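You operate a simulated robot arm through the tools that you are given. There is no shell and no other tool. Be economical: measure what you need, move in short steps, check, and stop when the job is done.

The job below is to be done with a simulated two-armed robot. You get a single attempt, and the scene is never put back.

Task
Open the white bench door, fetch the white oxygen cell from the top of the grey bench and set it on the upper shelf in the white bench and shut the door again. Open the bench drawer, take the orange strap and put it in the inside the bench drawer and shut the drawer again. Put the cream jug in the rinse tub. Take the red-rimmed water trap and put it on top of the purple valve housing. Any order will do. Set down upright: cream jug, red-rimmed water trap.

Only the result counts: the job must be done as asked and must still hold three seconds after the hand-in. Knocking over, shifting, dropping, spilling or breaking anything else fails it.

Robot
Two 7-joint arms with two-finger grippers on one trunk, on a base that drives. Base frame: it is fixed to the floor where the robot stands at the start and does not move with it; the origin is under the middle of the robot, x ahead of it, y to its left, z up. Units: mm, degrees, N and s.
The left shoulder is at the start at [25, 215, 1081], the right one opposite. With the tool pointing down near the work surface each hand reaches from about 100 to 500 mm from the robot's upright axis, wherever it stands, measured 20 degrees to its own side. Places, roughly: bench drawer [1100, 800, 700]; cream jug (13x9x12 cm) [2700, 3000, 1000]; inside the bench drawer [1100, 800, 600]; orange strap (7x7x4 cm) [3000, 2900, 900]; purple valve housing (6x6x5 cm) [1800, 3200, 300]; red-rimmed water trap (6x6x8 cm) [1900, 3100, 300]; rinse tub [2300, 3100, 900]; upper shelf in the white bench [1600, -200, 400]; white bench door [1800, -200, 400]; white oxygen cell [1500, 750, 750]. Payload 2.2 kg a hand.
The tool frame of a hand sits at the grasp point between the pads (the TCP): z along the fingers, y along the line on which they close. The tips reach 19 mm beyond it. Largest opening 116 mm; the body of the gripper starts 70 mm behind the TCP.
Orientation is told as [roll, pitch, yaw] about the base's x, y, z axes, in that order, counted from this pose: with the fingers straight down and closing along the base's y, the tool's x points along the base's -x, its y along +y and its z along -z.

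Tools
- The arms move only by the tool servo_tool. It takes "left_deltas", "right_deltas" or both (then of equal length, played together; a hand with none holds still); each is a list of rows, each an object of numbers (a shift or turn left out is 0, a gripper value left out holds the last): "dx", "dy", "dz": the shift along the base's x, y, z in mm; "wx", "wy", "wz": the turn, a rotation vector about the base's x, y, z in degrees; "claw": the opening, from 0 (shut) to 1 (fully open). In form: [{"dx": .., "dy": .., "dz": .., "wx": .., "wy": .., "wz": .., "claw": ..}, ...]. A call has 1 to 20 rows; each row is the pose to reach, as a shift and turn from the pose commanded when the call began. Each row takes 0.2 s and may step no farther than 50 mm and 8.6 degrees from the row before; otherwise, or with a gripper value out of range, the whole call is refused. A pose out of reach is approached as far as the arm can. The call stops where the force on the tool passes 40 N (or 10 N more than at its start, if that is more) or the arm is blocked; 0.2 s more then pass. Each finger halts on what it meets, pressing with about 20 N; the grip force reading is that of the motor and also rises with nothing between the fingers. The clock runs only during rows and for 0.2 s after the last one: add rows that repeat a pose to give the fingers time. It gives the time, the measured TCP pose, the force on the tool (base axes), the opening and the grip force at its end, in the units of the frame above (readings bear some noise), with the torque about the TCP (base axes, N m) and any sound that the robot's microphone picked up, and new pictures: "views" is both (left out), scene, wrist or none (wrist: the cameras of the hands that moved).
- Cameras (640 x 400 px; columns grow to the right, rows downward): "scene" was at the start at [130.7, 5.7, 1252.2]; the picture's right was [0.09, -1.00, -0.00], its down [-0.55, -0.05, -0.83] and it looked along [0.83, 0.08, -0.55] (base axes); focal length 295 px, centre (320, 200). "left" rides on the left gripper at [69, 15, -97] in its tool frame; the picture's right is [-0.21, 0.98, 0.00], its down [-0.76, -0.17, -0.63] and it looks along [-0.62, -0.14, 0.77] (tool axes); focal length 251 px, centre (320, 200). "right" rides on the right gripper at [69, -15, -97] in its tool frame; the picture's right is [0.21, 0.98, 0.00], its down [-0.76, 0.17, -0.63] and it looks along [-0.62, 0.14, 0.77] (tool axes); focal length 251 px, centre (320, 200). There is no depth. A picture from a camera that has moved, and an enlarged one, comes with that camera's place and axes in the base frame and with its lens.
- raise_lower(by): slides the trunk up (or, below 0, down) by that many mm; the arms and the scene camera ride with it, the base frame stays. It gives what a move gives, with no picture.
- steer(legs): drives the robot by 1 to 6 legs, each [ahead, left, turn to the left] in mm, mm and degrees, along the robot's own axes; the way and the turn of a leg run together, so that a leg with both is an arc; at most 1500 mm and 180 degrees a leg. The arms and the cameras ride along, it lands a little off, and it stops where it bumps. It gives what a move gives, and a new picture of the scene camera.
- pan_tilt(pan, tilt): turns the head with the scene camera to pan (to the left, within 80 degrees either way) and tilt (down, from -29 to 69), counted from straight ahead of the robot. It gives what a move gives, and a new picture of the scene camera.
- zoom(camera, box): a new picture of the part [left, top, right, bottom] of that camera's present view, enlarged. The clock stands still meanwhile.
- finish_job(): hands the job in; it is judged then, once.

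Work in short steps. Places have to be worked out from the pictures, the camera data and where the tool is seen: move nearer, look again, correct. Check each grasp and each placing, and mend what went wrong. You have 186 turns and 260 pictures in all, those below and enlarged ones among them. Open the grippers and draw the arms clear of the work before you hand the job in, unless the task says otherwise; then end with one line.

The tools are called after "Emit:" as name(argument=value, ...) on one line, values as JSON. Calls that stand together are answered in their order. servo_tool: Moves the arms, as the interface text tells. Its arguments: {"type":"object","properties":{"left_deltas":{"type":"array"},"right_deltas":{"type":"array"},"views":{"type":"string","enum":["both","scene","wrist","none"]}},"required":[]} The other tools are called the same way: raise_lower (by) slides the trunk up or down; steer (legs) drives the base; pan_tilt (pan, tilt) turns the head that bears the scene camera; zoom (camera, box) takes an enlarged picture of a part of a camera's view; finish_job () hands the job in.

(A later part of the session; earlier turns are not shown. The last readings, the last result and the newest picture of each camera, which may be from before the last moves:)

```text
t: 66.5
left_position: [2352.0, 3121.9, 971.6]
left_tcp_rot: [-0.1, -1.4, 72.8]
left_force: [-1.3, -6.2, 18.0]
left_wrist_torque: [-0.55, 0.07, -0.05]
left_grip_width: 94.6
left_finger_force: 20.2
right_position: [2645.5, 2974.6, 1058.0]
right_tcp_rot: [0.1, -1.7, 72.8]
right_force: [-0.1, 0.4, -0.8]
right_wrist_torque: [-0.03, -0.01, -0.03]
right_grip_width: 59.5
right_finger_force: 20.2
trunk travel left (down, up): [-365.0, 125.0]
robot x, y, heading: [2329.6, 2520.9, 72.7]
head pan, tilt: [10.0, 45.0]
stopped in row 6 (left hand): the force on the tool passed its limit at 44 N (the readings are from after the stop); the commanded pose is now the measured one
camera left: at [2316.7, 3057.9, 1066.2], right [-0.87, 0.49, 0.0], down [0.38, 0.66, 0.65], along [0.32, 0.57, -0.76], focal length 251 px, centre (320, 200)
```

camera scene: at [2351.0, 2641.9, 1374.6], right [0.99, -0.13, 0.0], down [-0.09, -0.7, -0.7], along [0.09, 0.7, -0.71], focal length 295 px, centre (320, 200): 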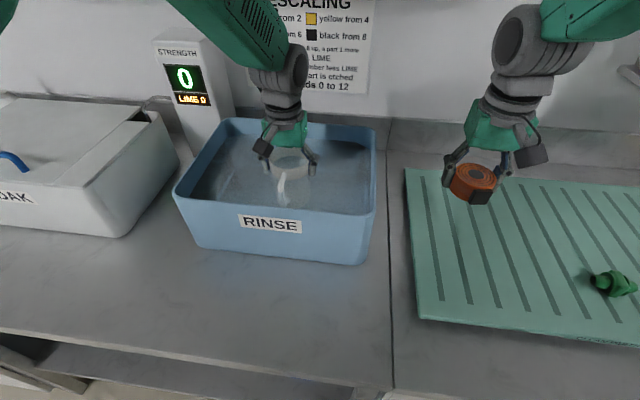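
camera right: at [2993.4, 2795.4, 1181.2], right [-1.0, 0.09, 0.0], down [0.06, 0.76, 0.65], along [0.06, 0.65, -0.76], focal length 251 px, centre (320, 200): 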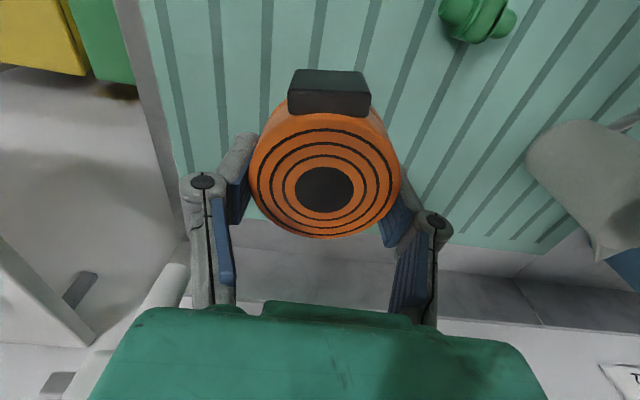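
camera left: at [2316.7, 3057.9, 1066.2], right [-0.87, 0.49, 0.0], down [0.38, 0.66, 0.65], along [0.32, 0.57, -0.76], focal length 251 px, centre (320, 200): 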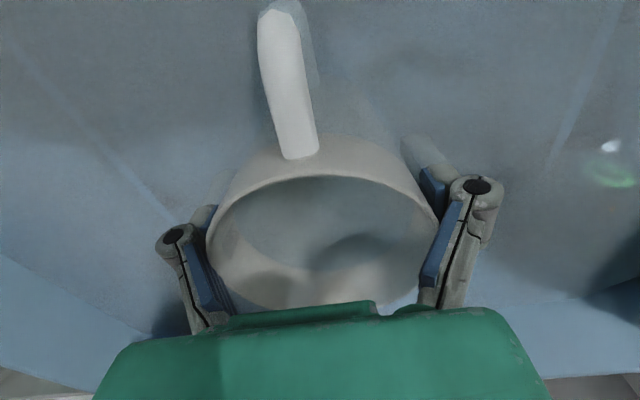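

The jug stands on the tub floor. I ease the load and open, then rise.

Emit:
servo_tool(left_deltas=[{"dz": 2}, {"dz": 2, "claw": 0.9}, {"dz": 2, "claw": 1.0}, {"dz": 2, "claw": 1.0}, {"dz": 20, "claw": 1.0}], views="wrist")

```text
t: 67.7
left_position: [2351.1, 3120.3, 990.1]
left_tcp_rot: [-0.2, -1.5, 72.8]
left_force: [0.9, 0.1, 0.6]
left_wrist_torque: [0.0, -0.01, -0.02]
left_grip_width: 116.0
left_finger_force: 0.0
right_position: [2644.6, 2973.6, 1058.2]
right_tcp_rot: [0.3, -1.8, 72.8]
right_force: [-0.1, 0.6, -0.1]
right_wrist_torque: [0.08, 0.0, -0.01]
right_grip_width: 59.5
right_finger_force: 20.1
trunk travel left (down, up): [-365.0, 125.0]
robot x, y, heading: [2329.4, 2520.4, 72.8]
head pan, tilt: [10.0, 45.0]
camera left: at [2315.7, 3056.8, 1085.2], right [-0.87, 0.49, 0.0], down [0.38, 0.66, 0.65], along [0.32, 0.57, -0.76], focal length 251 px, centre (320, 200)
```

left: 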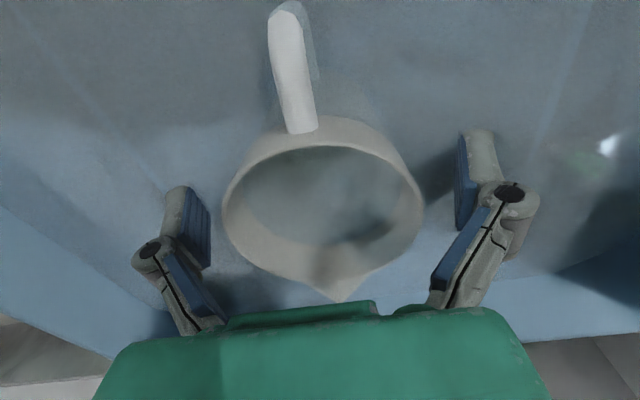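

Released cleanly and the jug is standing. I raise the hand straight up and look.

Emit:
servo_tool(left_deltas=[{"dz": 40}, {"dz": 90}, {"dz": 130}])

```text
t: 68.5
left_position: [2354.0, 3122.8, 1121.0]
left_tcp_rot: [-0.1, -1.5, 72.7]
left_force: [-0.7, -0.8, 0.4]
left_wrist_torque: [0.01, 0.03, -0.03]
left_grip_width: 116.0
left_finger_force: 0.0
right_position: [2645.4, 2974.0, 1058.4]
right_tcp_rot: [0.2, -1.6, 72.8]
right_force: [0.1, 0.1, -2.0]
right_wrist_torque: [-0.02, -0.01, -0.02]
right_grip_width: 59.5
right_finger_force: 19.7
trunk travel left (down, up): [-365.0, 125.0]
robot x, y, heading: [2333.6, 2518.9, 72.9]
head pan, tilt: [10.0, 45.0]
camera scene: at [2350.9, 2641.1, 1374.7], right [0.99, -0.13, 0.0], down [-0.09, -0.7, -0.7], along [0.09, 0.7, -0.71], focal length 295 px, centre (320, 200)
camera left: at [2317.4, 3059.3, 1215.6], right [-0.87, 0.49, 0.0], down [0.38, 0.66, 0.65], along [0.32, 0.57, -0.76], focal length 251 px, centre (320, 200)
```

scene: 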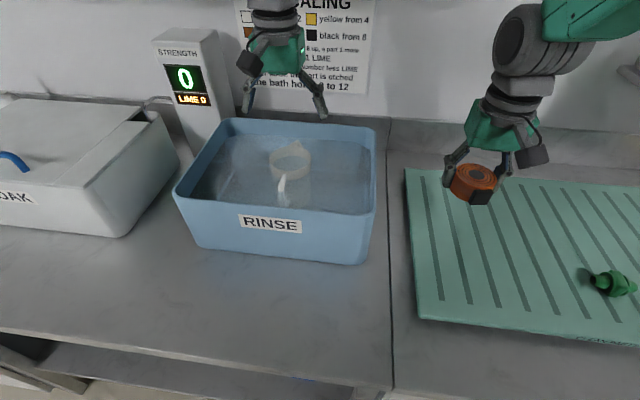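
left: 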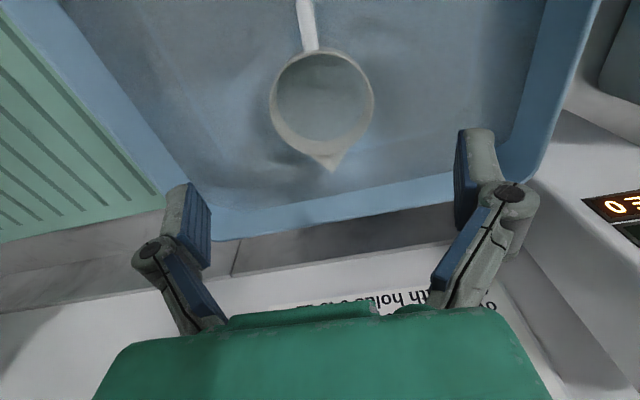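

Jug task done. I draw both hands back toward the robot, then back away from the counter.

Emit:
servo_tool(left_deltas=[{"dx": -14, "dy": -46}, {"dx": -28, "dy": -92}, {"dx": -42, "dy": -138}, {"dx": -56, "dy": -184}, {"dx": -70, "dy": -230}, {"dx": -80, "dy": -276}], right_deltas=[{"dx": -14, "dy": -46}, {"dx": -28, "dy": -92}, {"dx": -42, "dy": -138}, {"dx": -56, "dy": -184}, {"dx": -60, "dy": -200}, {"dx": -60, "dy": -200}], views="none")

Emit:
steer(legs=[[-450, 0, 0], [0, 480, 0]])

Emit:
raise_lower(by=-345)

Emit:
pan_tilt(pan=0, tilt=35)

```text
t: 69.9
left_position: [2267.9, 2846.7, 1121.5]
left_tcp_rot: [-0.3, -1.5, 72.7]
left_force: [0.7, 0.5, 0.3]
left_wrist_torque: [-0.02, -0.04, 0.01]
left_grip_width: 115.9
left_finger_force: 0.1
right_position: [2584.4, 2774.9, 1058.9]
right_tcp_rot: [0.2, -1.7, 72.8]
right_force: [0.5, 1.1, -1.5]
right_wrist_torque: [0.02, 0.0, 0.02]
right_grip_width: 59.5
right_finger_force: 19.7
trunk travel left (down, up): [-365.0, 125.0]
robot x, y, heading: [2329.5, 2520.4, 72.8]
head pan, tilt: [10.0, 45.0]
```

```text
t: 75.1
left_position: [1680.1, 2553.3, 1122.5]
left_tcp_rot: [0.5, -1.4, 73.1]
left_force: [0.3, -0.1, -0.3]
left_wrist_torque: [-0.04, 0.01, 0.0]
left_grip_width: 115.7
left_finger_force: 0.0
right_position: [1997.0, 2484.2, 1056.4]
right_tcp_rot: [0.7, -1.7, 73.1]
right_force: [-0.1, -0.6, 0.0]
right_wrist_torque: [0.01, 0.04, -0.05]
right_grip_width: 59.2
right_finger_force: 19.7
trunk travel left (down, up): [-365.0, 125.0]
robot x, y, heading: [1725.3, 2229.8, 73.3]
head pan, tilt: [10.0, 45.0]
camera scene: at [1760.5, 2346.3, 1375.0], right [0.99, -0.12, -0.01], down [-0.09, -0.7, -0.71], along [0.08, 0.7, -0.71], focal length 295 px, centre (320, 200)
```

scene: 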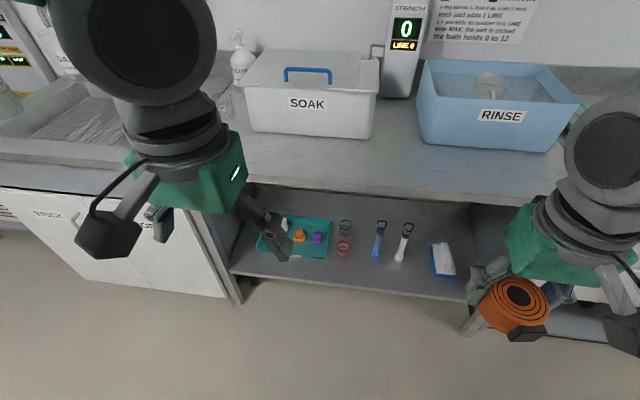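

```text
t: 78.5
left_position: [1673.2, 2553.3, 779.3]
left_tcp_rot: [0.1, -1.6, 73.1]
left_force: [-0.1, -0.5, -0.4]
left_wrist_torque: [0.01, 0.0, 0.04]
left_grip_width: 116.1
left_finger_force: 0.1
right_position: [1989.1, 2482.5, 714.0]
right_tcp_rot: [0.4, -1.8, 73.1]
right_force: [0.6, 0.7, -1.5]
right_wrist_torque: [0.02, 0.01, -0.02]
right_grip_width: 59.3
right_finger_force: 20.1
trunk travel left (down, up): [-20.0, 470.0]
robot x, y, heading: [1730.3, 2230.9, 73.1]
head pan, tilt: [10.0, 45.0]
```

```text
t: 79.2
left_position: [1671.4, 2552.8, 778.3]
left_tcp_rot: [0.1, -1.4, 73.1]
left_force: [0.2, -0.6, -0.6]
left_wrist_torque: [0.02, -0.01, 0.0]
left_grip_width: 116.1
left_finger_force: 0.1
right_position: [1988.5, 2484.2, 713.9]
right_tcp_rot: [0.3, -1.9, 73.1]
right_force: [0.1, 0.5, -1.7]
right_wrist_torque: [0.03, 0.0, -0.01]
right_grip_width: 59.5
right_finger_force: 19.9
trunk travel left (down, up): [-20.0, 470.0]
robot x, y, heading: [1733.1, 2224.8, 73.1]
head pan, tilt: [0.0, 35.0]
camera scene: at [1765.5, 2351.9, 1044.7], right [0.96, -0.29, 0.0], down [-0.17, -0.55, -0.82], along [0.24, 0.78, -0.58], focal length 295 px, centre (320, 200)
```

scene: 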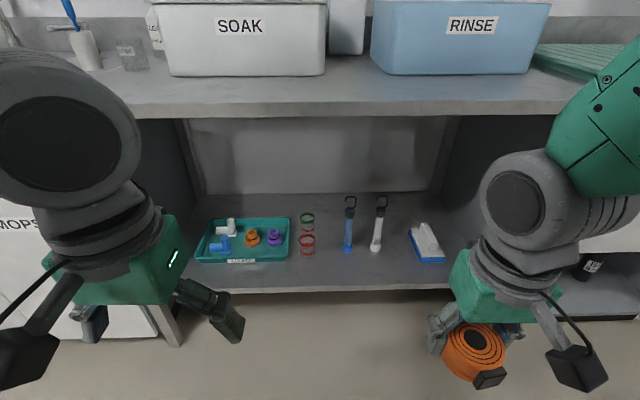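

Emit:
zoom(camera="scene", box=[180, 180, 400, 318])

```text
2.90 times, centred on (290, 249) of scene
camera zoom: at [1765.5, 2351.9, 1044.7], right [0.96, -0.29, 0.0], down [-0.17, -0.55, -0.82], along [0.24, 0.78, -0.58], focal length 855 px, centre (407, 58)
```

zoom: 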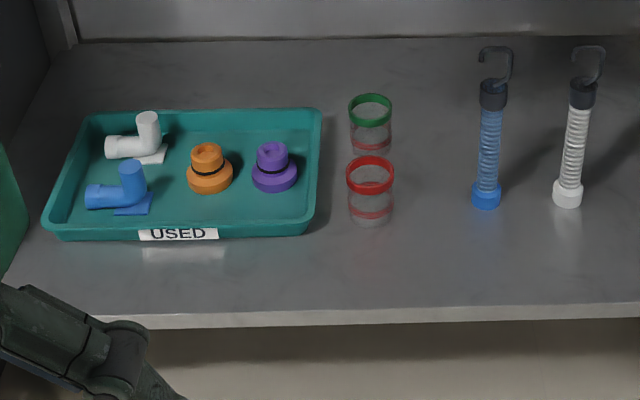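

Trap rim ≈(1954,3119,~305), purple housing ≈(1840,3210), both ~300 mm under the counter. I tilt the left tool 45° forward while lowering it, and lift/tuck the right hand with the strap.

Emit:
servo_tool(left_deltas=[{"dz": -47, "wx": 7.2, "wy": -2.2}, {"dz": -94, "wx": 14.4, "wy": -4.4}, {"dz": -141, "wx": 21.5, "wy": -6.5}, {"dz": -188, "wx": 28.7, "wy": -8.7}, {"dz": -235, "wx": 35.9, "wy": -10.9}, {"dz": -282, "wx": 43.1, "wy": -13.1}, {"dz": -329, "wx": 43.1, "wy": -13.1}, {"dz": -370, "wx": 43.1, "wy": -13.1}], right_deltas=[{"dz": 30}, {"dz": 60}, {"dz": 90}, {"dz": 120}, {"dx": -6, "dy": -20, "dz": 150}, {"dx": -12, "dy": -40, "dz": 180}, {"dx": -18, "dy": -60, "dz": 210}, {"dx": -24, "dy": -80, "dz": 240}])

```text
t: 81.0
left_position: [1668.1, 2554.2, 405.3]
left_tcp_rot: [0.0, -46.6, 73.1]
left_force: [-1.6, 0.2, 0.1]
left_wrist_torque: [0.02, -0.02, 0.02]
left_grip_width: 116.3
left_finger_force: 0.1
left hand out of reach, approached as far as the arm can: row 2, 3, 4, 5
right_position: [1962.1, 2405.7, 955.6]
right_tcp_rot: [0.2, -1.6, 73.1]
right_force: [0.0, -0.3, -1.7]
right_wrist_torque: [0.02, -0.01, 0.0]
right_grip_width: 59.3
right_finger_force: 19.9
trunk travel left (down, up): [-20.0, 470.0]
robot x, y, heading: [1730.6, 2232.0, 72.9]
head pan, tilt: [0.0, 35.0]
camera scene: at [1763.6, 2352.5, 1044.8], right [0.96, -0.29, 0.0], down [-0.17, -0.55, -0.82], along [0.24, 0.78, -0.58], focal length 295 px, centre (320, 200)
camera right: at [1957.1, 2332.0, 1049.6], right [-1.0, 0.08, 0.0], down [0.06, 0.75, 0.66], along [0.05, 0.65, -0.75], focal length 251 px, centre (320, 200)
camera left: at [1619.6, 2445.3, 421.1], right [-0.89, 0.42, 0.16], down [0.18, 0.01, 0.98], along [0.42, 0.91, -0.08], focal length 251 px, centre (320, 200)
```

scene: 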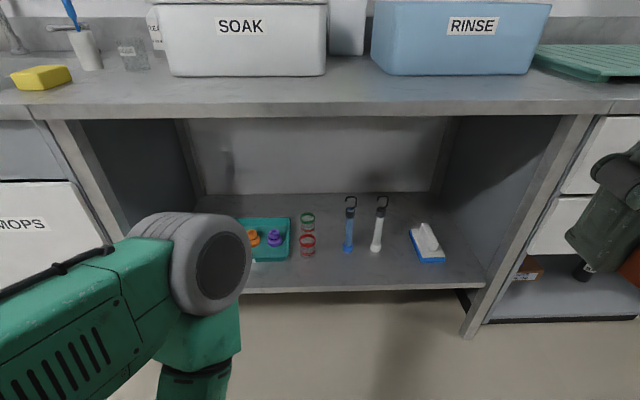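
right: 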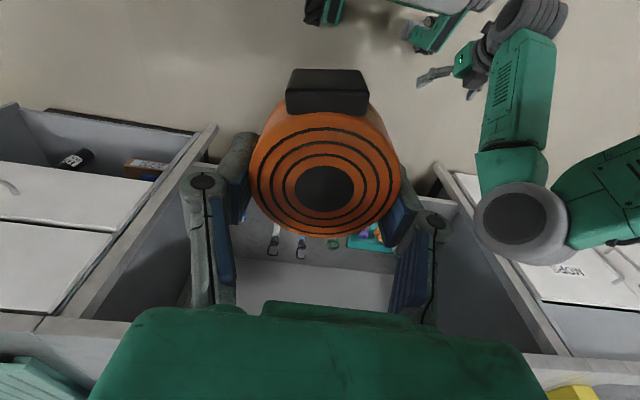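
left: 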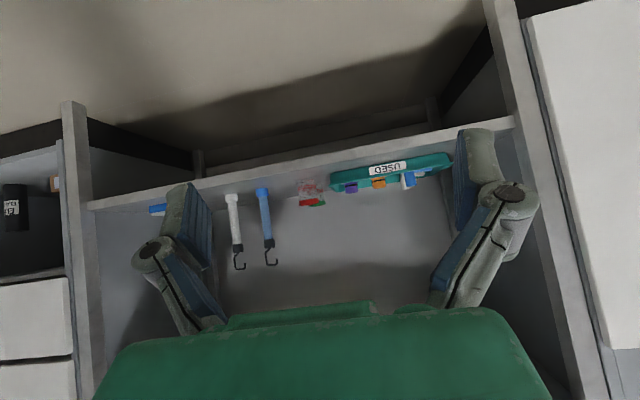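

The elbow protrudes forward, so I should stay far from the counter with the arm stretched. I test the reach forward in free space.

Emit:
servo_tool(left_deltas=[{"dx": 13, "dy": 43, "dz": -15}, {"dx": 26, "dy": 86, "dz": -30}, {"dx": 39, "dy": 129, "dz": -45}, {"dx": 52, "dy": 172, "dz": -60}, {"dx": 65, "dy": 215, "dz": -75}, {"dx": 78, "dy": 258, "dz": -85}, {"dx": 91, "dy": 301, "dz": -85}, {"dx": 104, "dy": 344, "dz": -85}])

```text
t: 82.8
left_position: [1776.3, 2895.5, 323.2]
left_tcp_rot: [0.2, -46.5, 73.0]
left_force: [-1.2, -0.3, 0.6]
left_wrist_torque: [0.01, -0.02, 0.0]
left_grip_width: 116.1
left_finger_force: 0.1
right_position: [1966.8, 2404.1, 954.1]
right_tcp_rot: [0.3, -1.7, 73.1]
right_force: [0.4, -0.1, -1.3]
right_wrist_torque: [-0.02, 0.03, 0.01]
right_grip_width: 59.4
right_finger_force: 20.1
trunk travel left (down, up): [-20.0, 470.0]
robot x, y, heading: [1731.2, 2230.0, 73.4]
head pan, tilt: [0.0, 35.0]
camera scene: at [1767.6, 2352.6, 1044.6], right [0.96, -0.29, 0.0], down [-0.17, -0.55, -0.82], along [0.24, 0.78, -0.58], focal length 295 px, centre (320, 200)
camera left: at [1727.7, 2788.2, 339.2], right [-0.89, 0.43, 0.16], down [0.18, 0.01, 0.98], along [0.42, 0.91, -0.09], focal length 251 px, centre (320, 200)
```

scene: 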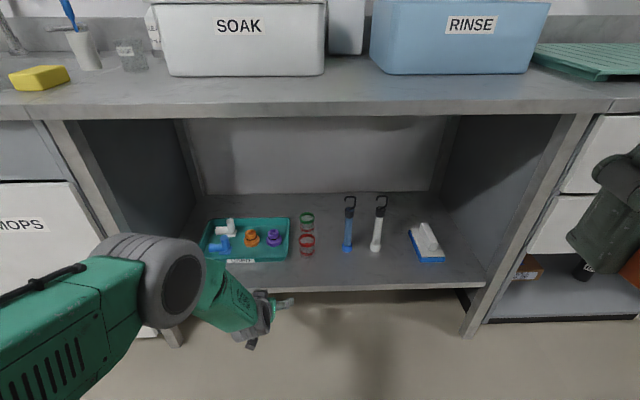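
left: 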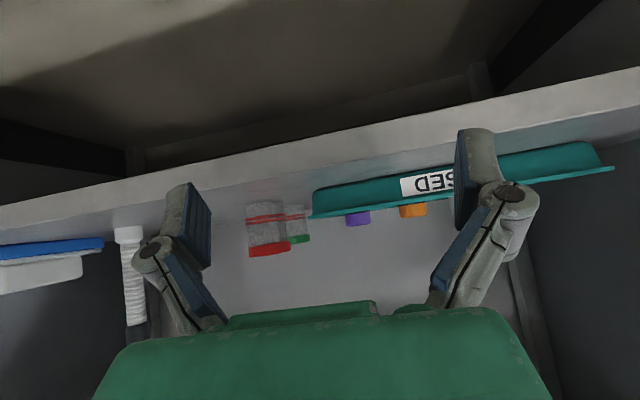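

Shelf top ≈295, trap rim at (1940,3061,≈363), purple housing top ≈(1835,3130,≈352). I lift the hand, draw it back a bit, narrow the claw, and drive 110 ahead and 110 right.

Emit:
servo_tool(left_deltas=[{"dx": -8, "dy": -25, "dz": 40, "claw": 0.78}, {"dx": -16, "dy": -50, "dz": 80, "claw": 0.78}, {"dx": -26, "dy": -86, "dz": 105, "claw": 0.78}], views="none")

Emit:
steer(legs=[[0, -110, 0], [110, 0, 0]])

Emit:
zoom(camera="left", box=[0, 0, 640, 400])

```text
t: 83.6
left_position: [1753.8, 2811.9, 428.7]
left_tcp_rot: [0.2, -46.7, 73.0]
left_force: [-0.4, -0.3, 0.1]
left_wrist_torque: [-0.04, 0.01, 0.02]
left_grip_width: 90.7
left_finger_force: 0.0
right_position: [1967.3, 2404.2, 953.7]
right_tcp_rot: [0.4, -1.9, 73.1]
right_force: [-0.3, 0.3, -0.3]
right_wrist_torque: [-0.02, -0.01, -0.04]
right_grip_width: 59.1
right_finger_force: 20.2
trunk travel left (down, up): [-20.0, 470.0]
robot x, y, heading: [1732.6, 2229.2, 73.1]
head pan, tilt: [0.0, 35.0]
```

```text
t: 85.6
left_position: [1886.8, 2886.1, 424.7]
left_tcp_rot: [-0.6, -46.6, 73.6]
left_force: [-0.9, 0.7, -0.6]
left_wrist_torque: [0.0, -0.06, -0.04]
left_grip_width: 90.5
left_finger_force: 0.0
right_position: [2095.4, 2481.7, 955.5]
right_tcp_rot: [-0.2, -1.6, 73.1]
right_force: [0.1, 0.3, -1.0]
right_wrist_torque: [-0.04, 0.0, -0.02]
right_grip_width: 59.3
right_finger_force: 19.6
trunk travel left (down, up): [-20.0, 470.0]
robot x, y, heading: [1869.3, 2302.2, 73.0]
head pan, tilt: [0.0, 35.0]
camera scene: at [1886.7, 2431.7, 1044.3], right [0.96, -0.29, 0.02], down [-0.15, -0.56, -0.82], along [0.25, 0.78, -0.58], focal length 295 px, centre (320, 200)
```

scene: 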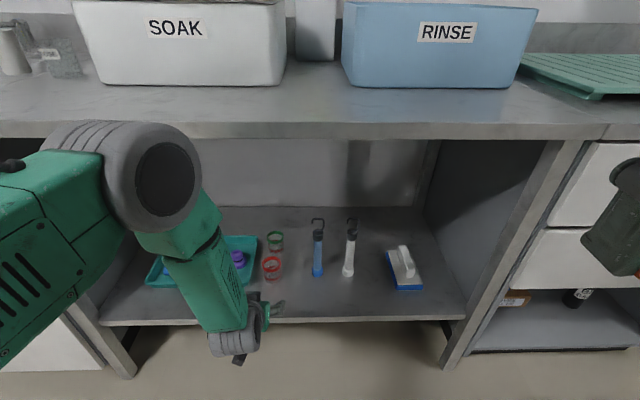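

```text
1.00 times, centred on (320, 200) of left (not enlarged: the box is as wide or as high as the picture)
camera zoom: at [1838.3, 2778.0, 441.2], right [-0.89, 0.43, 0.15], down [0.17, 0.01, 0.99], along [0.42, 0.91, -0.08], focal length 251 px, centre (320, 200)
```

zoom: 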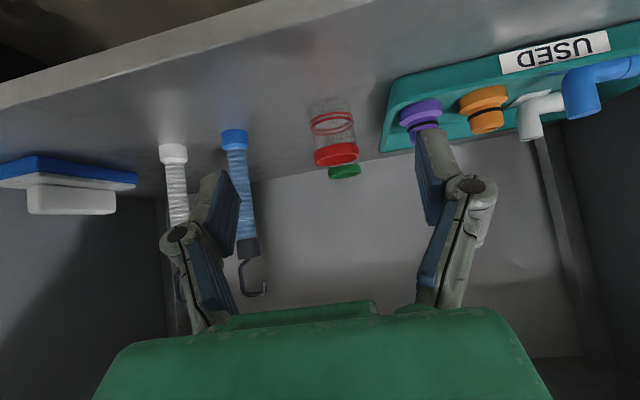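

Triangulation gives trap at (1940,3061), rim z≈365, shelf ≈303. I go to the pre-grasp point ~100 mm back along the tool axis.

Emit:
servo_tool(left_deltas=[{"dx": 15, "dy": 36, "dz": 0}, {"dx": 26, "dy": 72, "dz": -5}, {"dx": 33, "dy": 108, "dz": -15}, {"dx": 33, "dy": 108, "dz": -15}])

```text
t: 86.6
left_position: [1942.1, 2986.7, 417.1]
left_tcp_rot: [2.4, -46.7, 71.2]
left_force: [2.1, -0.6, -0.6]
left_wrist_torque: [0.02, 0.12, 0.1]
left_grip_width: 90.4
left_finger_force: 0.2
right_position: [2133.1, 2466.0, 947.5]
right_tcp_rot: [2.0, -1.8, 72.9]
right_force: [2.4, -0.7, 0.0]
right_wrist_torque: [0.02, 0.13, 0.0]
right_grip_width: 59.3
right_finger_force: 19.8
trunk travel left (down, up): [-20.0, 470.0]
robot x, y, heading: [1873.8, 2302.3, 72.7]
head pan, tilt: [0.0, 35.0]
camera scene: at [1930.2, 2417.0, 1044.4], right [0.96, -0.29, -0.02], down [-0.19, -0.55, -0.82], along [0.23, 0.78, -0.58], focal length 295 px, centre (320, 200)
camera left: at [1892.9, 2879.5, 433.5], right [-0.89, 0.43, 0.18], down [0.2, 0.0, 0.98], along [0.42, 0.9, -0.09], focal length 251 px, centre (320, 200)
```

scene: 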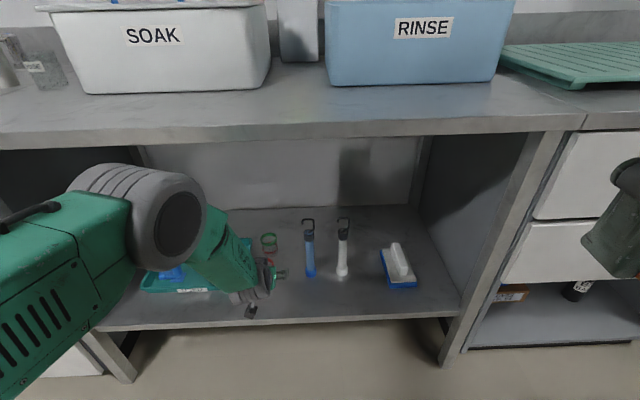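
left: 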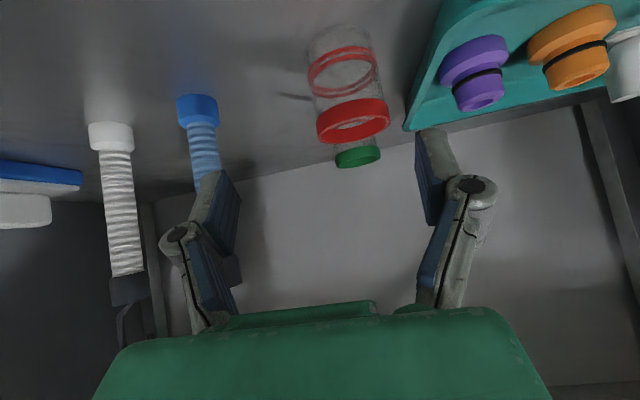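

The robot seems to have swayed (roll 2°). I hold still to see if it settles before continuing.

Emit:
servo_tool(left_deltas=[{"dx": 0}, {"dx": 0}, {"dx": 0}], views="none")

Emit:
pan_tilt(pan=35, tilt=45)

```text
t: 87.4
left_position: [1935.0, 2989.4, 416.4]
left_tcp_rot: [1.8, -46.7, 71.6]
left_force: [1.2, -1.2, -0.6]
left_wrist_torque: [0.07, 0.09, 0.07]
left_grip_width: 90.4
left_finger_force: 0.0
right_position: [2127.3, 2468.2, 949.5]
right_tcp_rot: [1.7, -1.9, 73.0]
right_force: [1.2, -0.4, -0.9]
right_wrist_torque: [0.02, 0.08, -0.02]
right_grip_width: 59.1
right_finger_force: 19.5
trunk travel left (down, up): [-20.0, 470.0]
robot x, y, heading: [1871.5, 2301.1, 72.7]
head pan, tilt: [0.0, 35.0]
```

```text
t: 88.4
left_position: [1916.8, 2994.8, 411.8]
left_tcp_rot: [0.1, -46.6, 73.3]
left_force: [-0.5, 0.7, -0.6]
left_wrist_torque: [-0.02, -0.08, -0.04]
left_grip_width: 90.2
left_finger_force: 0.0
right_position: [2096.0, 2477.5, 954.1]
right_tcp_rot: [0.1, -1.8, 73.3]
right_force: [-1.0, 0.1, -0.8]
right_wrist_torque: [-0.03, -0.04, -0.02]
right_grip_width: 59.1
right_finger_force: 20.1
trunk travel left (down, up): [-20.0, 470.0]
robot x, y, heading: [1866.6, 2307.0, 73.1]
head pan, tilt: [35.0, 45.0]
camera scene: at [1842.8, 2421.7, 1029.6], right [0.95, 0.31, 0.0], down [0.22, -0.68, -0.7], along [-0.21, 0.67, -0.71], focal length 295 px, centre (320, 200)
```

scene: 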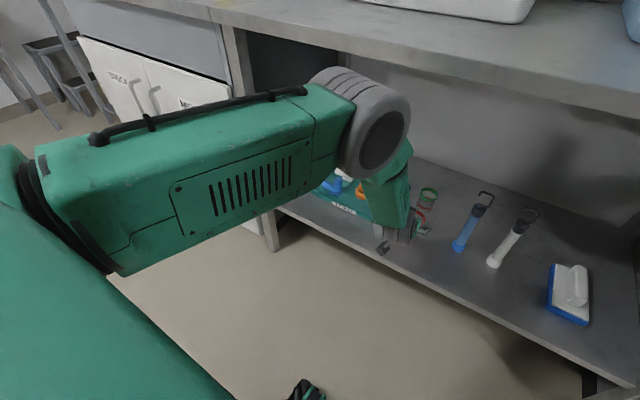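

It settled at (1917,2995,412). I take a fresh wrist view.

Emit:
zoom(camera="left", box=[200, 0, 520, 200])

```text
2.00 times, centred on (360, 100) of left
camera zoom: at [1868.6, 2886.6, 427.8], right [-0.89, 0.42, 0.16], down [0.18, 0.01, 0.98], along [0.41, 0.91, -0.08], focal length 503 px, centre (240, 400)
```

zoom: 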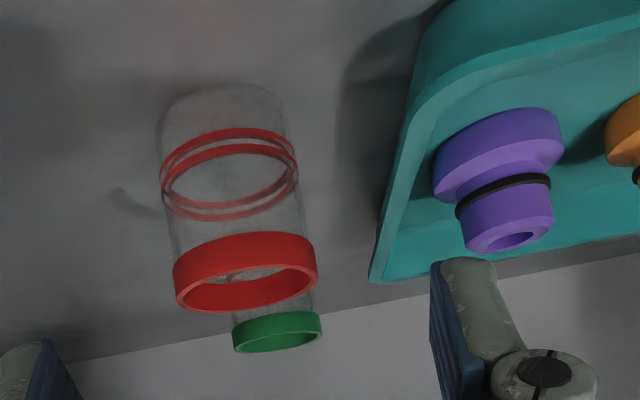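

Trap rim ≈(1942,3071,365). I move 60 % of the way along the tool axis and check.

Emit:
servo_tool(left_deltas=[{"dx": 8, "dy": 22, "dz": -22}, {"dx": 15, "dy": 45, "dz": -42}, {"dx": 15, "dy": 45, "dz": -42}], views="wrist")

```text
t: 89.2
left_position: [1934.5, 3038.5, 371.7]
left_tcp_rot: [0.2, -46.6, 73.0]
left_force: [-1.3, -0.5, 0.2]
left_wrist_torque: [-0.01, -0.06, -0.04]
left_grip_width: 90.2
left_finger_force: 0.0
right_position: [2100.5, 2475.1, 954.8]
right_tcp_rot: [0.4, -1.7, 73.1]
right_force: [-0.2, 0.7, 0.1]
right_wrist_torque: [0.0, -0.03, 0.0]
right_grip_width: 59.1
right_finger_force: 20.0
trunk travel left (down, up): [-20.0, 470.0]
robot x, y, heading: [1868.5, 2303.6, 72.9]
head pan, tilt: [35.0, 45.0]
camera left: at [1886.3, 2930.1, 387.5], right [-0.89, 0.42, 0.16], down [0.18, 0.01, 0.98], along [0.42, 0.91, -0.08], focal length 251 px, centre (320, 200)
```

left: 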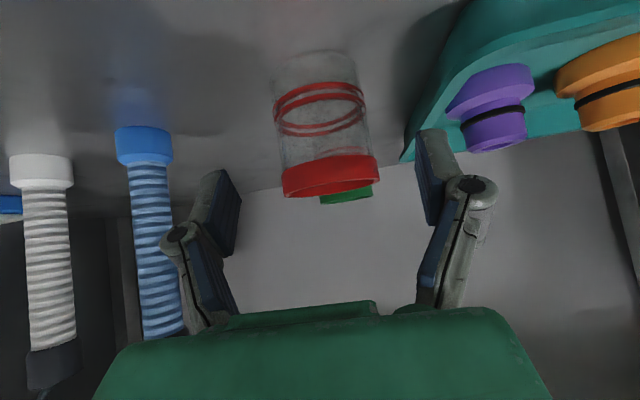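

Aligned: trap (1944,3073), rim z≈370, base ≈293. I finish the approach and close.

Emit:
servo_tool(left_deltas=[{"dx": 5, "dy": 17, "dz": -16}, {"dx": 9, "dy": 33, "dz": -30}, {"dx": 9, "dy": 33, "dz": -30}, {"dx": 9, "dy": 33, "dz": -30, "claw": 0.5}, {"dx": 9, "dy": 33, "dz": -30, "claw": 0.4}, {"dx": 9, "dy": 33, "dz": -30, "claw": 0.4}], views="wrist")

```text
t: 90.6
left_position: [1933.8, 3057.3, 360.9]
left_tcp_rot: [0.6, -47.1, 73.0]
left_force: [-0.7, 0.5, 0.4]
left_wrist_torque: [-0.01, -0.03, -0.02]
left_grip_width: 52.9
left_finger_force: 20.2
left hand out of reach, approached as far as the arm can: row 1, 2, 3, 4, 5, 6
right_position: [2108.2, 2472.8, 953.6]
right_tcp_rot: [0.8, -1.9, 73.0]
right_force: [-0.3, -0.3, -1.0]
right_wrist_torque: [0.03, -0.02, -0.02]
right_grip_width: 59.2
right_finger_force: 20.1
trunk travel left (down, up): [-20.0, 470.0]
robot x, y, heading: [1869.6, 2298.5, 72.9]
head pan, tilt: [35.0, 45.0]
camera left: at [1886.6, 2947.7, 376.5], right [-0.89, 0.42, 0.16], down [0.18, 0.0, 0.98], along [0.41, 0.91, -0.07], focal length 251 px, centre (320, 200)
```

left: 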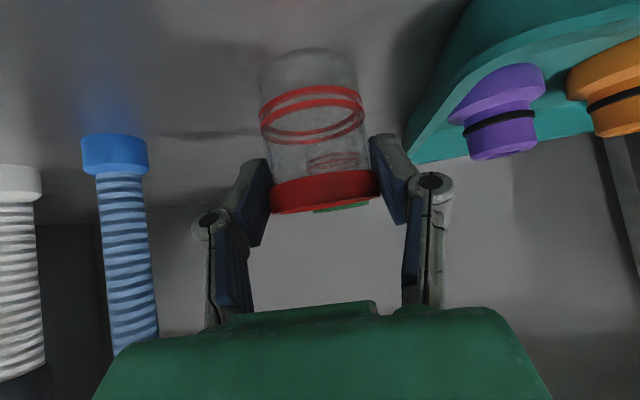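

The arm ran out of reach; the grip is only on the near part. I reopen, back off, and drive 80 mm nearer.

Emit:
servo_tool(left_deltas=[{"claw": 0.78}, {"claw": 0.78}, {"dx": -9, "dy": -29, "dz": 30}, {"dx": -18, "dy": -58, "dz": 60}, {"dx": -27, "dy": -90, "dz": 80}], views="none")

Emit:
steer(legs=[[80, 0, 0]])

Emit:
servo_tool(left_deltas=[{"dx": 0}, {"dx": 0}, {"dx": 0}, {"dx": 0}, {"dx": 0}, {"dx": 0}, {"dx": 0}, {"dx": 0}], views="both")

```text
t: 91.8
left_position: [1907.8, 2966.6, 442.9]
left_tcp_rot: [0.9, -46.6, 72.4]
left_force: [-0.4, -0.4, 0.7]
left_wrist_torque: [0.01, 0.02, -0.01]
left_grip_width: 90.5
left_finger_force: 0.1
right_position: [2111.6, 2472.6, 952.7]
right_tcp_rot: [0.9, -1.9, 73.2]
right_force: [0.7, 0.1, -0.4]
right_wrist_torque: [0.02, -0.03, 0.04]
right_grip_width: 59.3
right_finger_force: 20.1
trunk travel left (down, up): [-20.0, 470.0]
robot x, y, heading: [1866.9, 2301.0, 73.1]
head pan, tilt: [35.0, 45.0]
```

```text
t: 92.8
left_position: [1929.8, 3043.8, 440.8]
left_tcp_rot: [0.8, -46.6, 72.6]
left_force: [0.7, 0.6, -0.2]
left_wrist_torque: [-0.02, -0.02, -0.04]
left_grip_width: 90.5
left_finger_force: 0.0
right_position: [2133.9, 2552.4, 952.1]
right_tcp_rot: [0.9, -1.6, 73.2]
right_force: [-0.6, 0.3, -1.1]
right_wrist_torque: [-0.05, -0.05, 0.0]
right_grip_width: 59.6
right_finger_force: 20.4
trunk travel left (down, up): [-20.0, 470.0]
robot x, y, heading: [1893.3, 2379.8, 73.1]
head pan, tilt: [35.0, 45.0]
camera scene: at [1877.2, 2496.4, 1029.8], right [0.95, 0.31, 0.0], down [0.22, -0.68, -0.7], along [-0.22, 0.67, -0.71], focal length 295 px, centre (320, 200)
```

scene: 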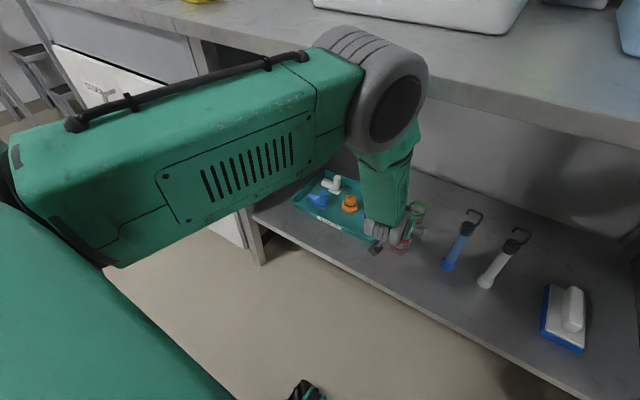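

```text
t: 94.6
left_position: [1929.6, 3043.1, 441.1]
left_tcp_rot: [0.9, -46.9, 72.5]
left_force: [-1.1, 0.3, 0.3]
left_wrist_torque: [0.0, -0.04, 0.01]
left_grip_width: 90.4
left_finger_force: 0.2
right_position: [2132.2, 2548.9, 952.6]
right_tcp_rot: [0.8, -2.0, 73.2]
right_force: [0.7, -0.5, -1.3]
right_wrist_torque: [0.03, -0.01, 0.02]
right_grip_width: 59.1
right_finger_force: 20.0
trunk travel left (down, up): [-20.0, 470.0]
robot x, y, heading: [1889.9, 2380.4, 73.3]
head pan, tilt: [35.0, 45.0]
camera scene: at [1877.2, 2495.2, 1030.0], right [0.95, 0.31, 0.0], down [0.22, -0.67, -0.71], along [-0.22, 0.67, -0.71], focal length 295 px, centre (320, 200)
camera left: at [1881.2, 2934.4, 457.7], right [-0.89, 0.42, 0.17], down [0.19, 0.0, 0.98], along [0.42, 0.91, -0.08], focal length 251 px, centre (320, 200)
```

scene: 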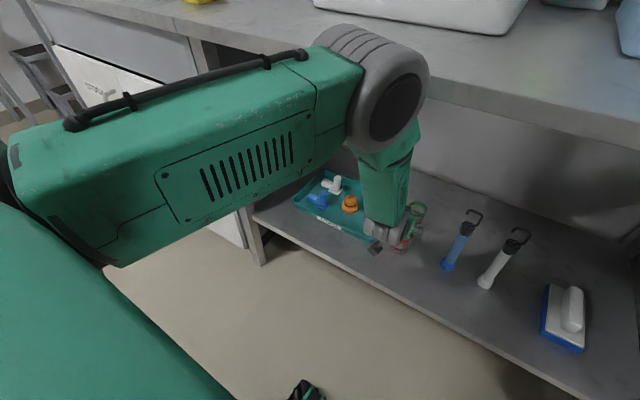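
left: 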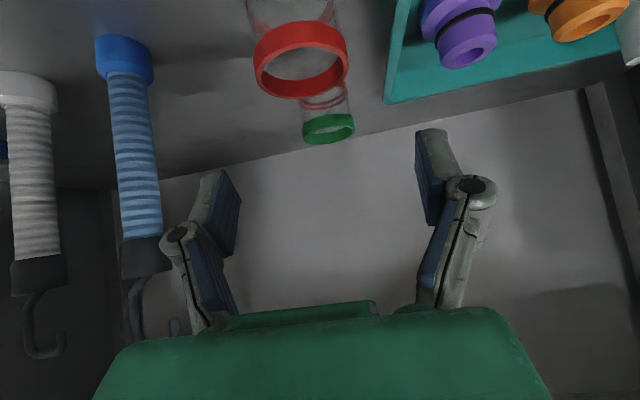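

Trap rim again ≈(1942,3073,365). I descend to the grasp point and close.

Emit:
servo_tool(left_deltas=[{"dx": 4, "dy": 5, "dz": -30}, {"dx": 8, "dy": 12, "dz": -60}, {"dx": 13, "dy": 26, "dz": -85}, {"dx": 14, "dy": 32, "dz": -99}, {"dx": 14, "dy": 32, "dz": -99}], views="wrist")

```text
t: 95.8
left_position: [1944.9, 3073.8, 342.3]
left_tcp_rot: [0.9, -46.8, 72.5]
left_force: [0.1, -0.5, 0.5]
left_wrist_torque: [0.03, 0.0, -0.02]
left_grip_width: 90.4
left_finger_force: 0.0
right_position: [2132.0, 2548.2, 952.6]
right_tcp_rot: [0.7, -1.9, 73.1]
right_force: [-0.3, 0.6, -1.3]
right_wrist_torque: [0.03, -0.01, -0.02]
right_grip_width: 59.2
right_finger_force: 19.8
trunk travel left (down, up): [-20.0, 470.0]
robot x, y, heading: [1894.6, 2379.9, 73.0]
head pan, tilt: [35.0, 45.0]
camera left: at [1895.9, 2966.2, 358.5], right [-0.89, 0.42, 0.17], down [0.19, 0.0, 0.98], along [0.42, 0.91, -0.08], focal length 251 px, centre (320, 200)
```

left: 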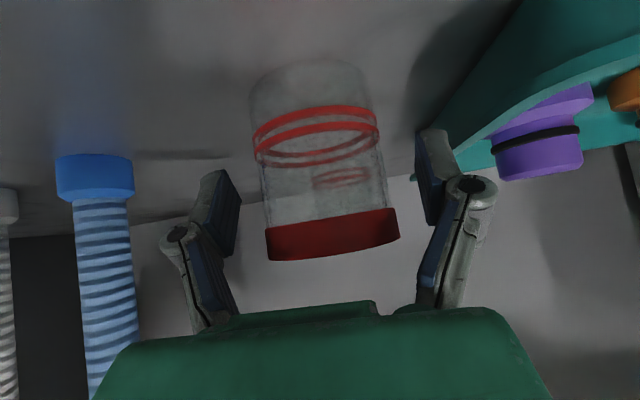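

The trap stands between the pads. I close and then lift slightly.

Emit:
servo_tool(left_deltas=[{"claw": 0.55}, {"claw": 0.4}, {"claw": 0.35}, {"claw": 0.35}], views="none")

Emit:
servo_tool(left_deltas=[{"dz": 15}, {"dz": 35}, {"dz": 60}, {"dz": 75}], views="both")

```text
t: 96.8
left_position: [1943.8, 3073.9, 342.3]
left_tcp_rot: [0.9, -46.8, 72.6]
left_force: [0.4, 0.2, 0.6]
left_wrist_torque: [0.01, 0.0, 0.0]
left_grip_width: 49.1
left_finger_force: 19.5
right_position: [2132.1, 2547.5, 953.2]
right_tcp_rot: [0.7, -2.0, 73.1]
right_force: [-0.4, 0.0, -0.4]
right_wrist_torque: [0.02, 0.01, 0.04]
right_grip_width: 59.0
right_finger_force: 20.1
trunk travel left (down, up): [-20.0, 470.0]
robot x, y, heading: [1890.6, 2385.1, 72.8]
head pan, tilt: [35.0, 45.0]
```

```text
t: 97.8
left_position: [1942.2, 3074.8, 418.4]
left_tcp_rot: [0.9, -46.8, 72.5]
left_force: [0.3, -0.2, -0.7]
left_wrist_torque: [0.0, 0.02, 0.02]
left_grip_width: 49.1
left_finger_force: 20.2
right_position: [2132.4, 2548.8, 953.5]
right_tcp_rot: [0.8, -1.9, 73.1]
right_force: [0.3, -0.4, -0.8]
right_wrist_torque: [0.02, 0.04, -0.02]
right_grip_width: 59.3
right_finger_force: 20.3
trunk travel left (down, up): [-20.0, 470.0]
robot x, y, heading: [1890.8, 2380.8, 72.8]
head pan, tilt: [35.0, 45.0]
camera scene: at [1877.3, 2495.2, 1030.0], right [0.95, 0.31, 0.0], down [0.22, -0.67, -0.71], along [-0.22, 0.67, -0.71], focal length 295 px, centre (320, 200)
camera left: at [1895.1, 2965.6, 434.2], right [-0.89, 0.42, 0.17], down [0.19, 0.0, 0.98], along [0.42, 0.91, -0.08], focal length 251 px, centre (320, 200)
```

scene: 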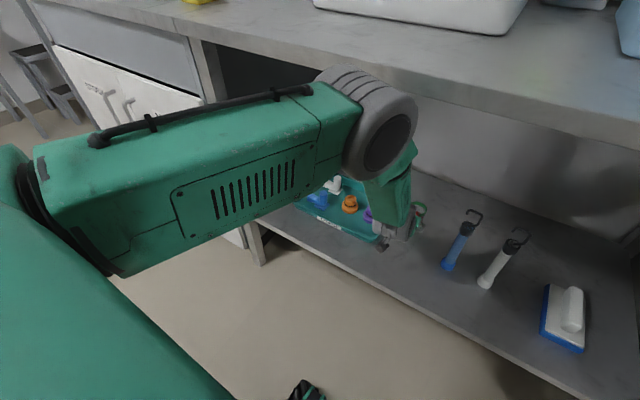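
left: 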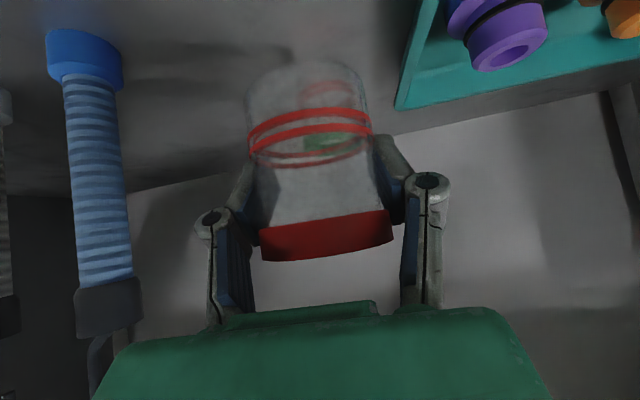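

Trap held (49 mm, base 49 mm below TCP). Two views put the purple housing top at ≈(1832,3180,345). I raise and move partway toward it, then look.

Emit:
servo_tool(left_deltas=[{"dz": 18}, {"dx": -30, "dy": 10, "dz": 22}, {"dx": -60, "dy": 25, "dz": 22}, {"dx": -85, "dy": 45, "dz": 22}, {"dx": -100, "dy": 60, "dz": 22}, {"dx": -100, "dy": 60, "dz": 22}], views="both")

```text
t: 99.2
left_position: [1843.1, 3134.4, 439.2]
left_tcp_rot: [0.8, -46.7, 72.7]
left_force: [0.4, -0.3, -1.1]
left_wrist_torque: [-0.02, 0.0, 0.0]
left_grip_width: 49.2
left_finger_force: 20.2
right_position: [2131.9, 2549.3, 952.5]
right_tcp_rot: [0.7, -1.9, 73.1]
right_force: [0.3, -0.8, -1.8]
right_wrist_torque: [-0.01, -0.01, 0.02]
right_grip_width: 59.5
right_finger_force: 20.0
trunk travel left (down, up): [-20.0, 470.0]
robot x, y, heading: [1890.4, 2376.1, 73.2]
head pan, tilt: [35.0, 45.0]
camera scene: at [1876.6, 2495.7, 1029.9], right [0.95, 0.31, 0.0], down [0.22, -0.67, -0.71], along [-0.22, 0.67, -0.71], focal length 295 px, centre (320, 200)
camera left: at [1795.0, 3025.7, 455.9], right [-0.89, 0.42, 0.17], down [0.18, 0.0, 0.98], along [0.42, 0.91, -0.08], focal length 251 px, centre (320, 200)
```

scene: 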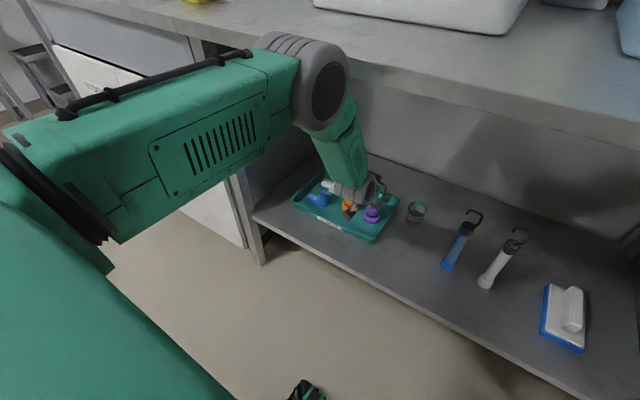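
left: 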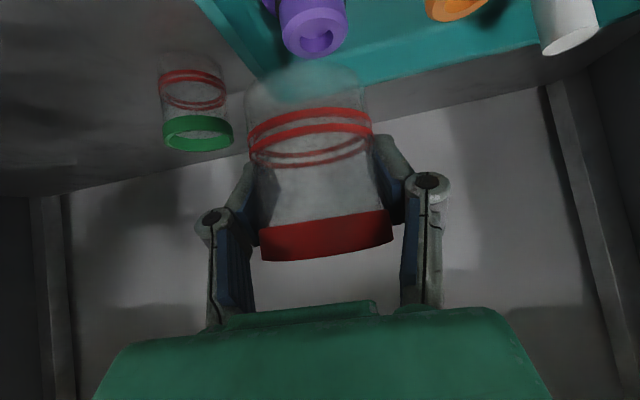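

Better baseline gives housing top (1840,3157,353). I move above it at z≈425 and verify.

Emit:
servo_tool(left_deltas=[{"dx": 0, "dy": 14, "dz": -4}, {"dx": 0, "dy": 27, "dz": -10}, {"dx": 0, "dy": 27, "dz": -14}, {"dx": 0, "dy": 27, "dz": -14}], views="wrist")

Emit:
zoom(camera="scene", box=[270, 140, 450, 252])

```text
t: 100.2
left_position: [1842.8, 3162.0, 425.9]
left_tcp_rot: [0.8, -46.8, 72.5]
left_force: [-0.4, 0.3, -1.2]
left_wrist_torque: [0.01, 0.0, 0.01]
left_grip_width: 49.1
left_finger_force: 20.1
right_position: [2132.9, 2549.2, 952.3]
right_tcp_rot: [0.9, -2.0, 73.1]
right_force: [0.3, 1.1, -1.0]
right_wrist_torque: [0.01, 0.01, 0.0]
right_grip_width: 59.6
right_finger_force: 20.0
trunk travel left (down, up): [-20.0, 470.0]
robot x, y, heading: [1893.6, 2380.5, 73.3]
head pan, tilt: [35.0, 45.0]
camera left: at [1795.2, 3053.1, 441.3], right [-0.89, 0.42, 0.17], down [0.18, 0.0, 0.98], along [0.42, 0.91, -0.08], focal length 251 px, centre (320, 200)
```

left: 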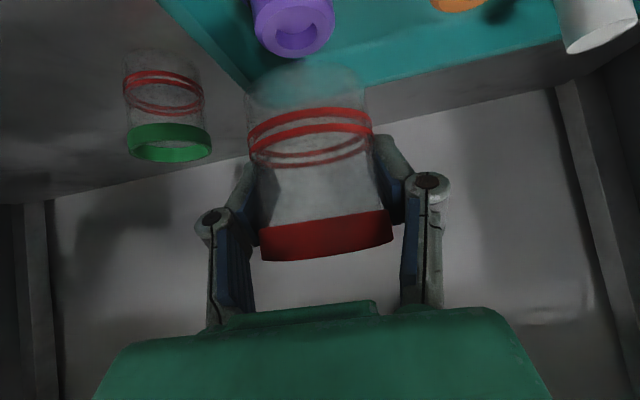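

```text
3.56 times, centred on (360, 196) of scene
camera zoom: at [1876.5, 2495.8, 1029.9], right [0.95, 0.31, 0.0], down [0.22, -0.67, -0.71], along [-0.22, 0.67, -0.71], focal length 1049 px, centre (178, 214)
```

zoom: 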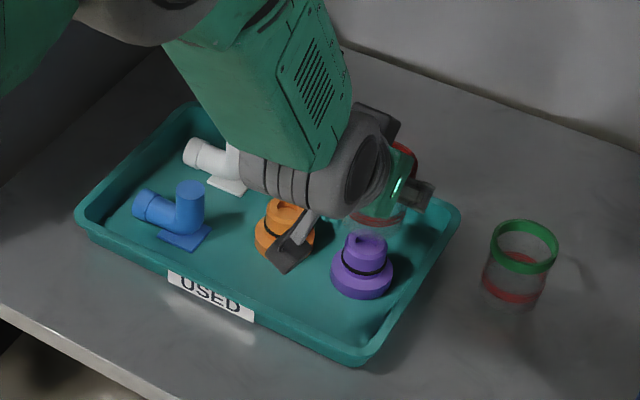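

Both views agree the trap is over the housing within ~5 mm. I nudge (−4,−4) and descend toward contact (~402).

Emit:
servo_tool(left_deltas=[{"dx": -4, "dy": -4, "dz": -6}, {"dx": -4, "dy": -4, "dz": -12}, {"dx": -4, "dy": -4, "dz": -16}, {"dx": -4, "dy": -4, "dz": -16}], views="wrist")

Emit:
zoom(camera="scene", box=[300, 150, 420, 225])

```text
t: 101.2
left_position: [1839.6, 3157.2, 409.9]
left_tcp_rot: [0.8, -46.8, 72.5]
left_force: [-0.6, 0.1, 0.2]
left_wrist_torque: [0.01, 0.02, 0.03]
left_grip_width: 48.8
left_finger_force: 20.0
right_position: [2131.2, 2548.1, 953.7]
right_tcp_rot: [0.8, -1.9, 73.0]
right_force: [-0.5, 0.3, -1.5]
right_wrist_torque: [0.0, -0.02, 0.01]
right_grip_width: 59.3
right_finger_force: 20.1
trunk travel left (down, up): [-20.0, 470.0]
robot x, y, heading: [1891.3, 2379.1, 72.9]
head pan, tilt: [35.0, 45.0]
camera left: at [1790.9, 3048.7, 425.1], right [-0.89, 0.42, 0.17], down [0.18, 0.0, 0.98], along [0.42, 0.91, -0.08], focal length 251 px, centre (320, 200)
```

left: 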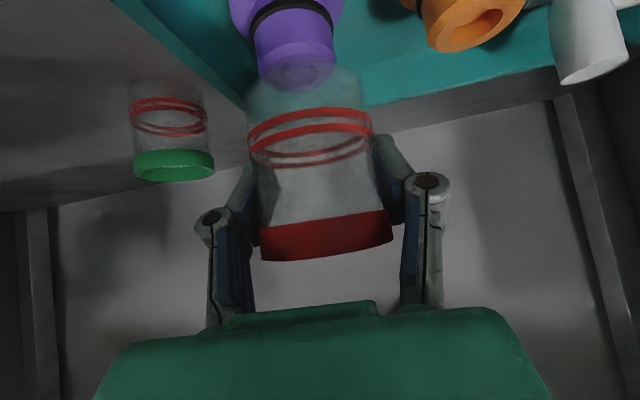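

```text
5.33 times, centred on (360, 188) of scene
camera zoom: at [1876.4, 2495.8, 1029.9], right [0.95, 0.31, 0.0], down [0.22, -0.67, -0.71], along [-0.22, 0.67, -0.71], focal length 1574 px, centre (107, 267)
```

zoom: 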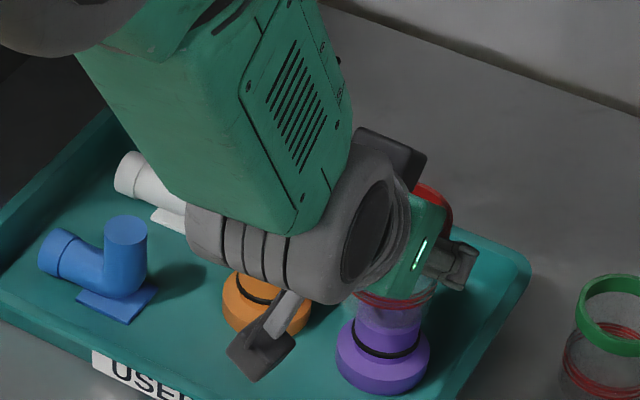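

Aligned. I lower in 2 mm steps until contact force shows.

Emit:
servo_tool(left_deltas=[{"dz": -2}, {"dz": -4}, {"dz": -6}, {"dz": -7}, {"dz": -7}], views="wrist")

```text
t: 102.4
left_position: [1839.3, 3157.7, 403.1]
left_tcp_rot: [0.7, -46.8, 72.5]
left_force: [-1.1, 0.1, -0.6]
left_wrist_torque: [0.0, -0.03, 0.0]
left_grip_width: 49.1
left_finger_force: 20.3
right_position: [2130.7, 2549.1, 953.9]
right_tcp_rot: [0.9, -1.9, 73.0]
right_force: [-0.5, 0.0, -1.4]
right_wrist_torque: [0.01, -0.01, 0.03]
right_grip_width: 59.3
right_finger_force: 20.4
trunk travel left (down, up): [-20.0, 470.0]
robot x, y, heading: [1890.9, 2379.0, 73.2]
head pan, tilt: [35.0, 45.0]
camera left: at [1791.0, 3049.3, 418.7], right [-0.89, 0.42, 0.17], down [0.18, 0.0, 0.98], along [0.42, 0.91, -0.08], focal length 251 px, centre (320, 200)
```

left: 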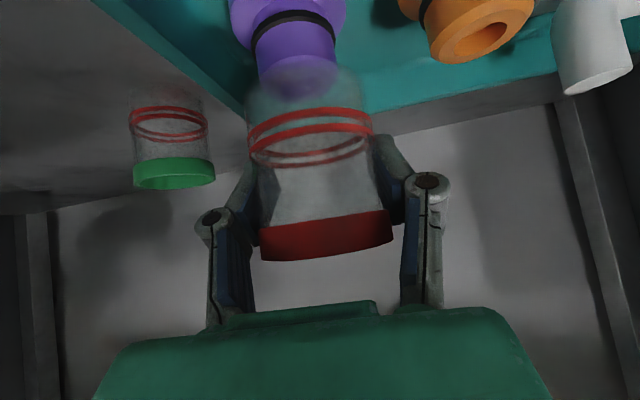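

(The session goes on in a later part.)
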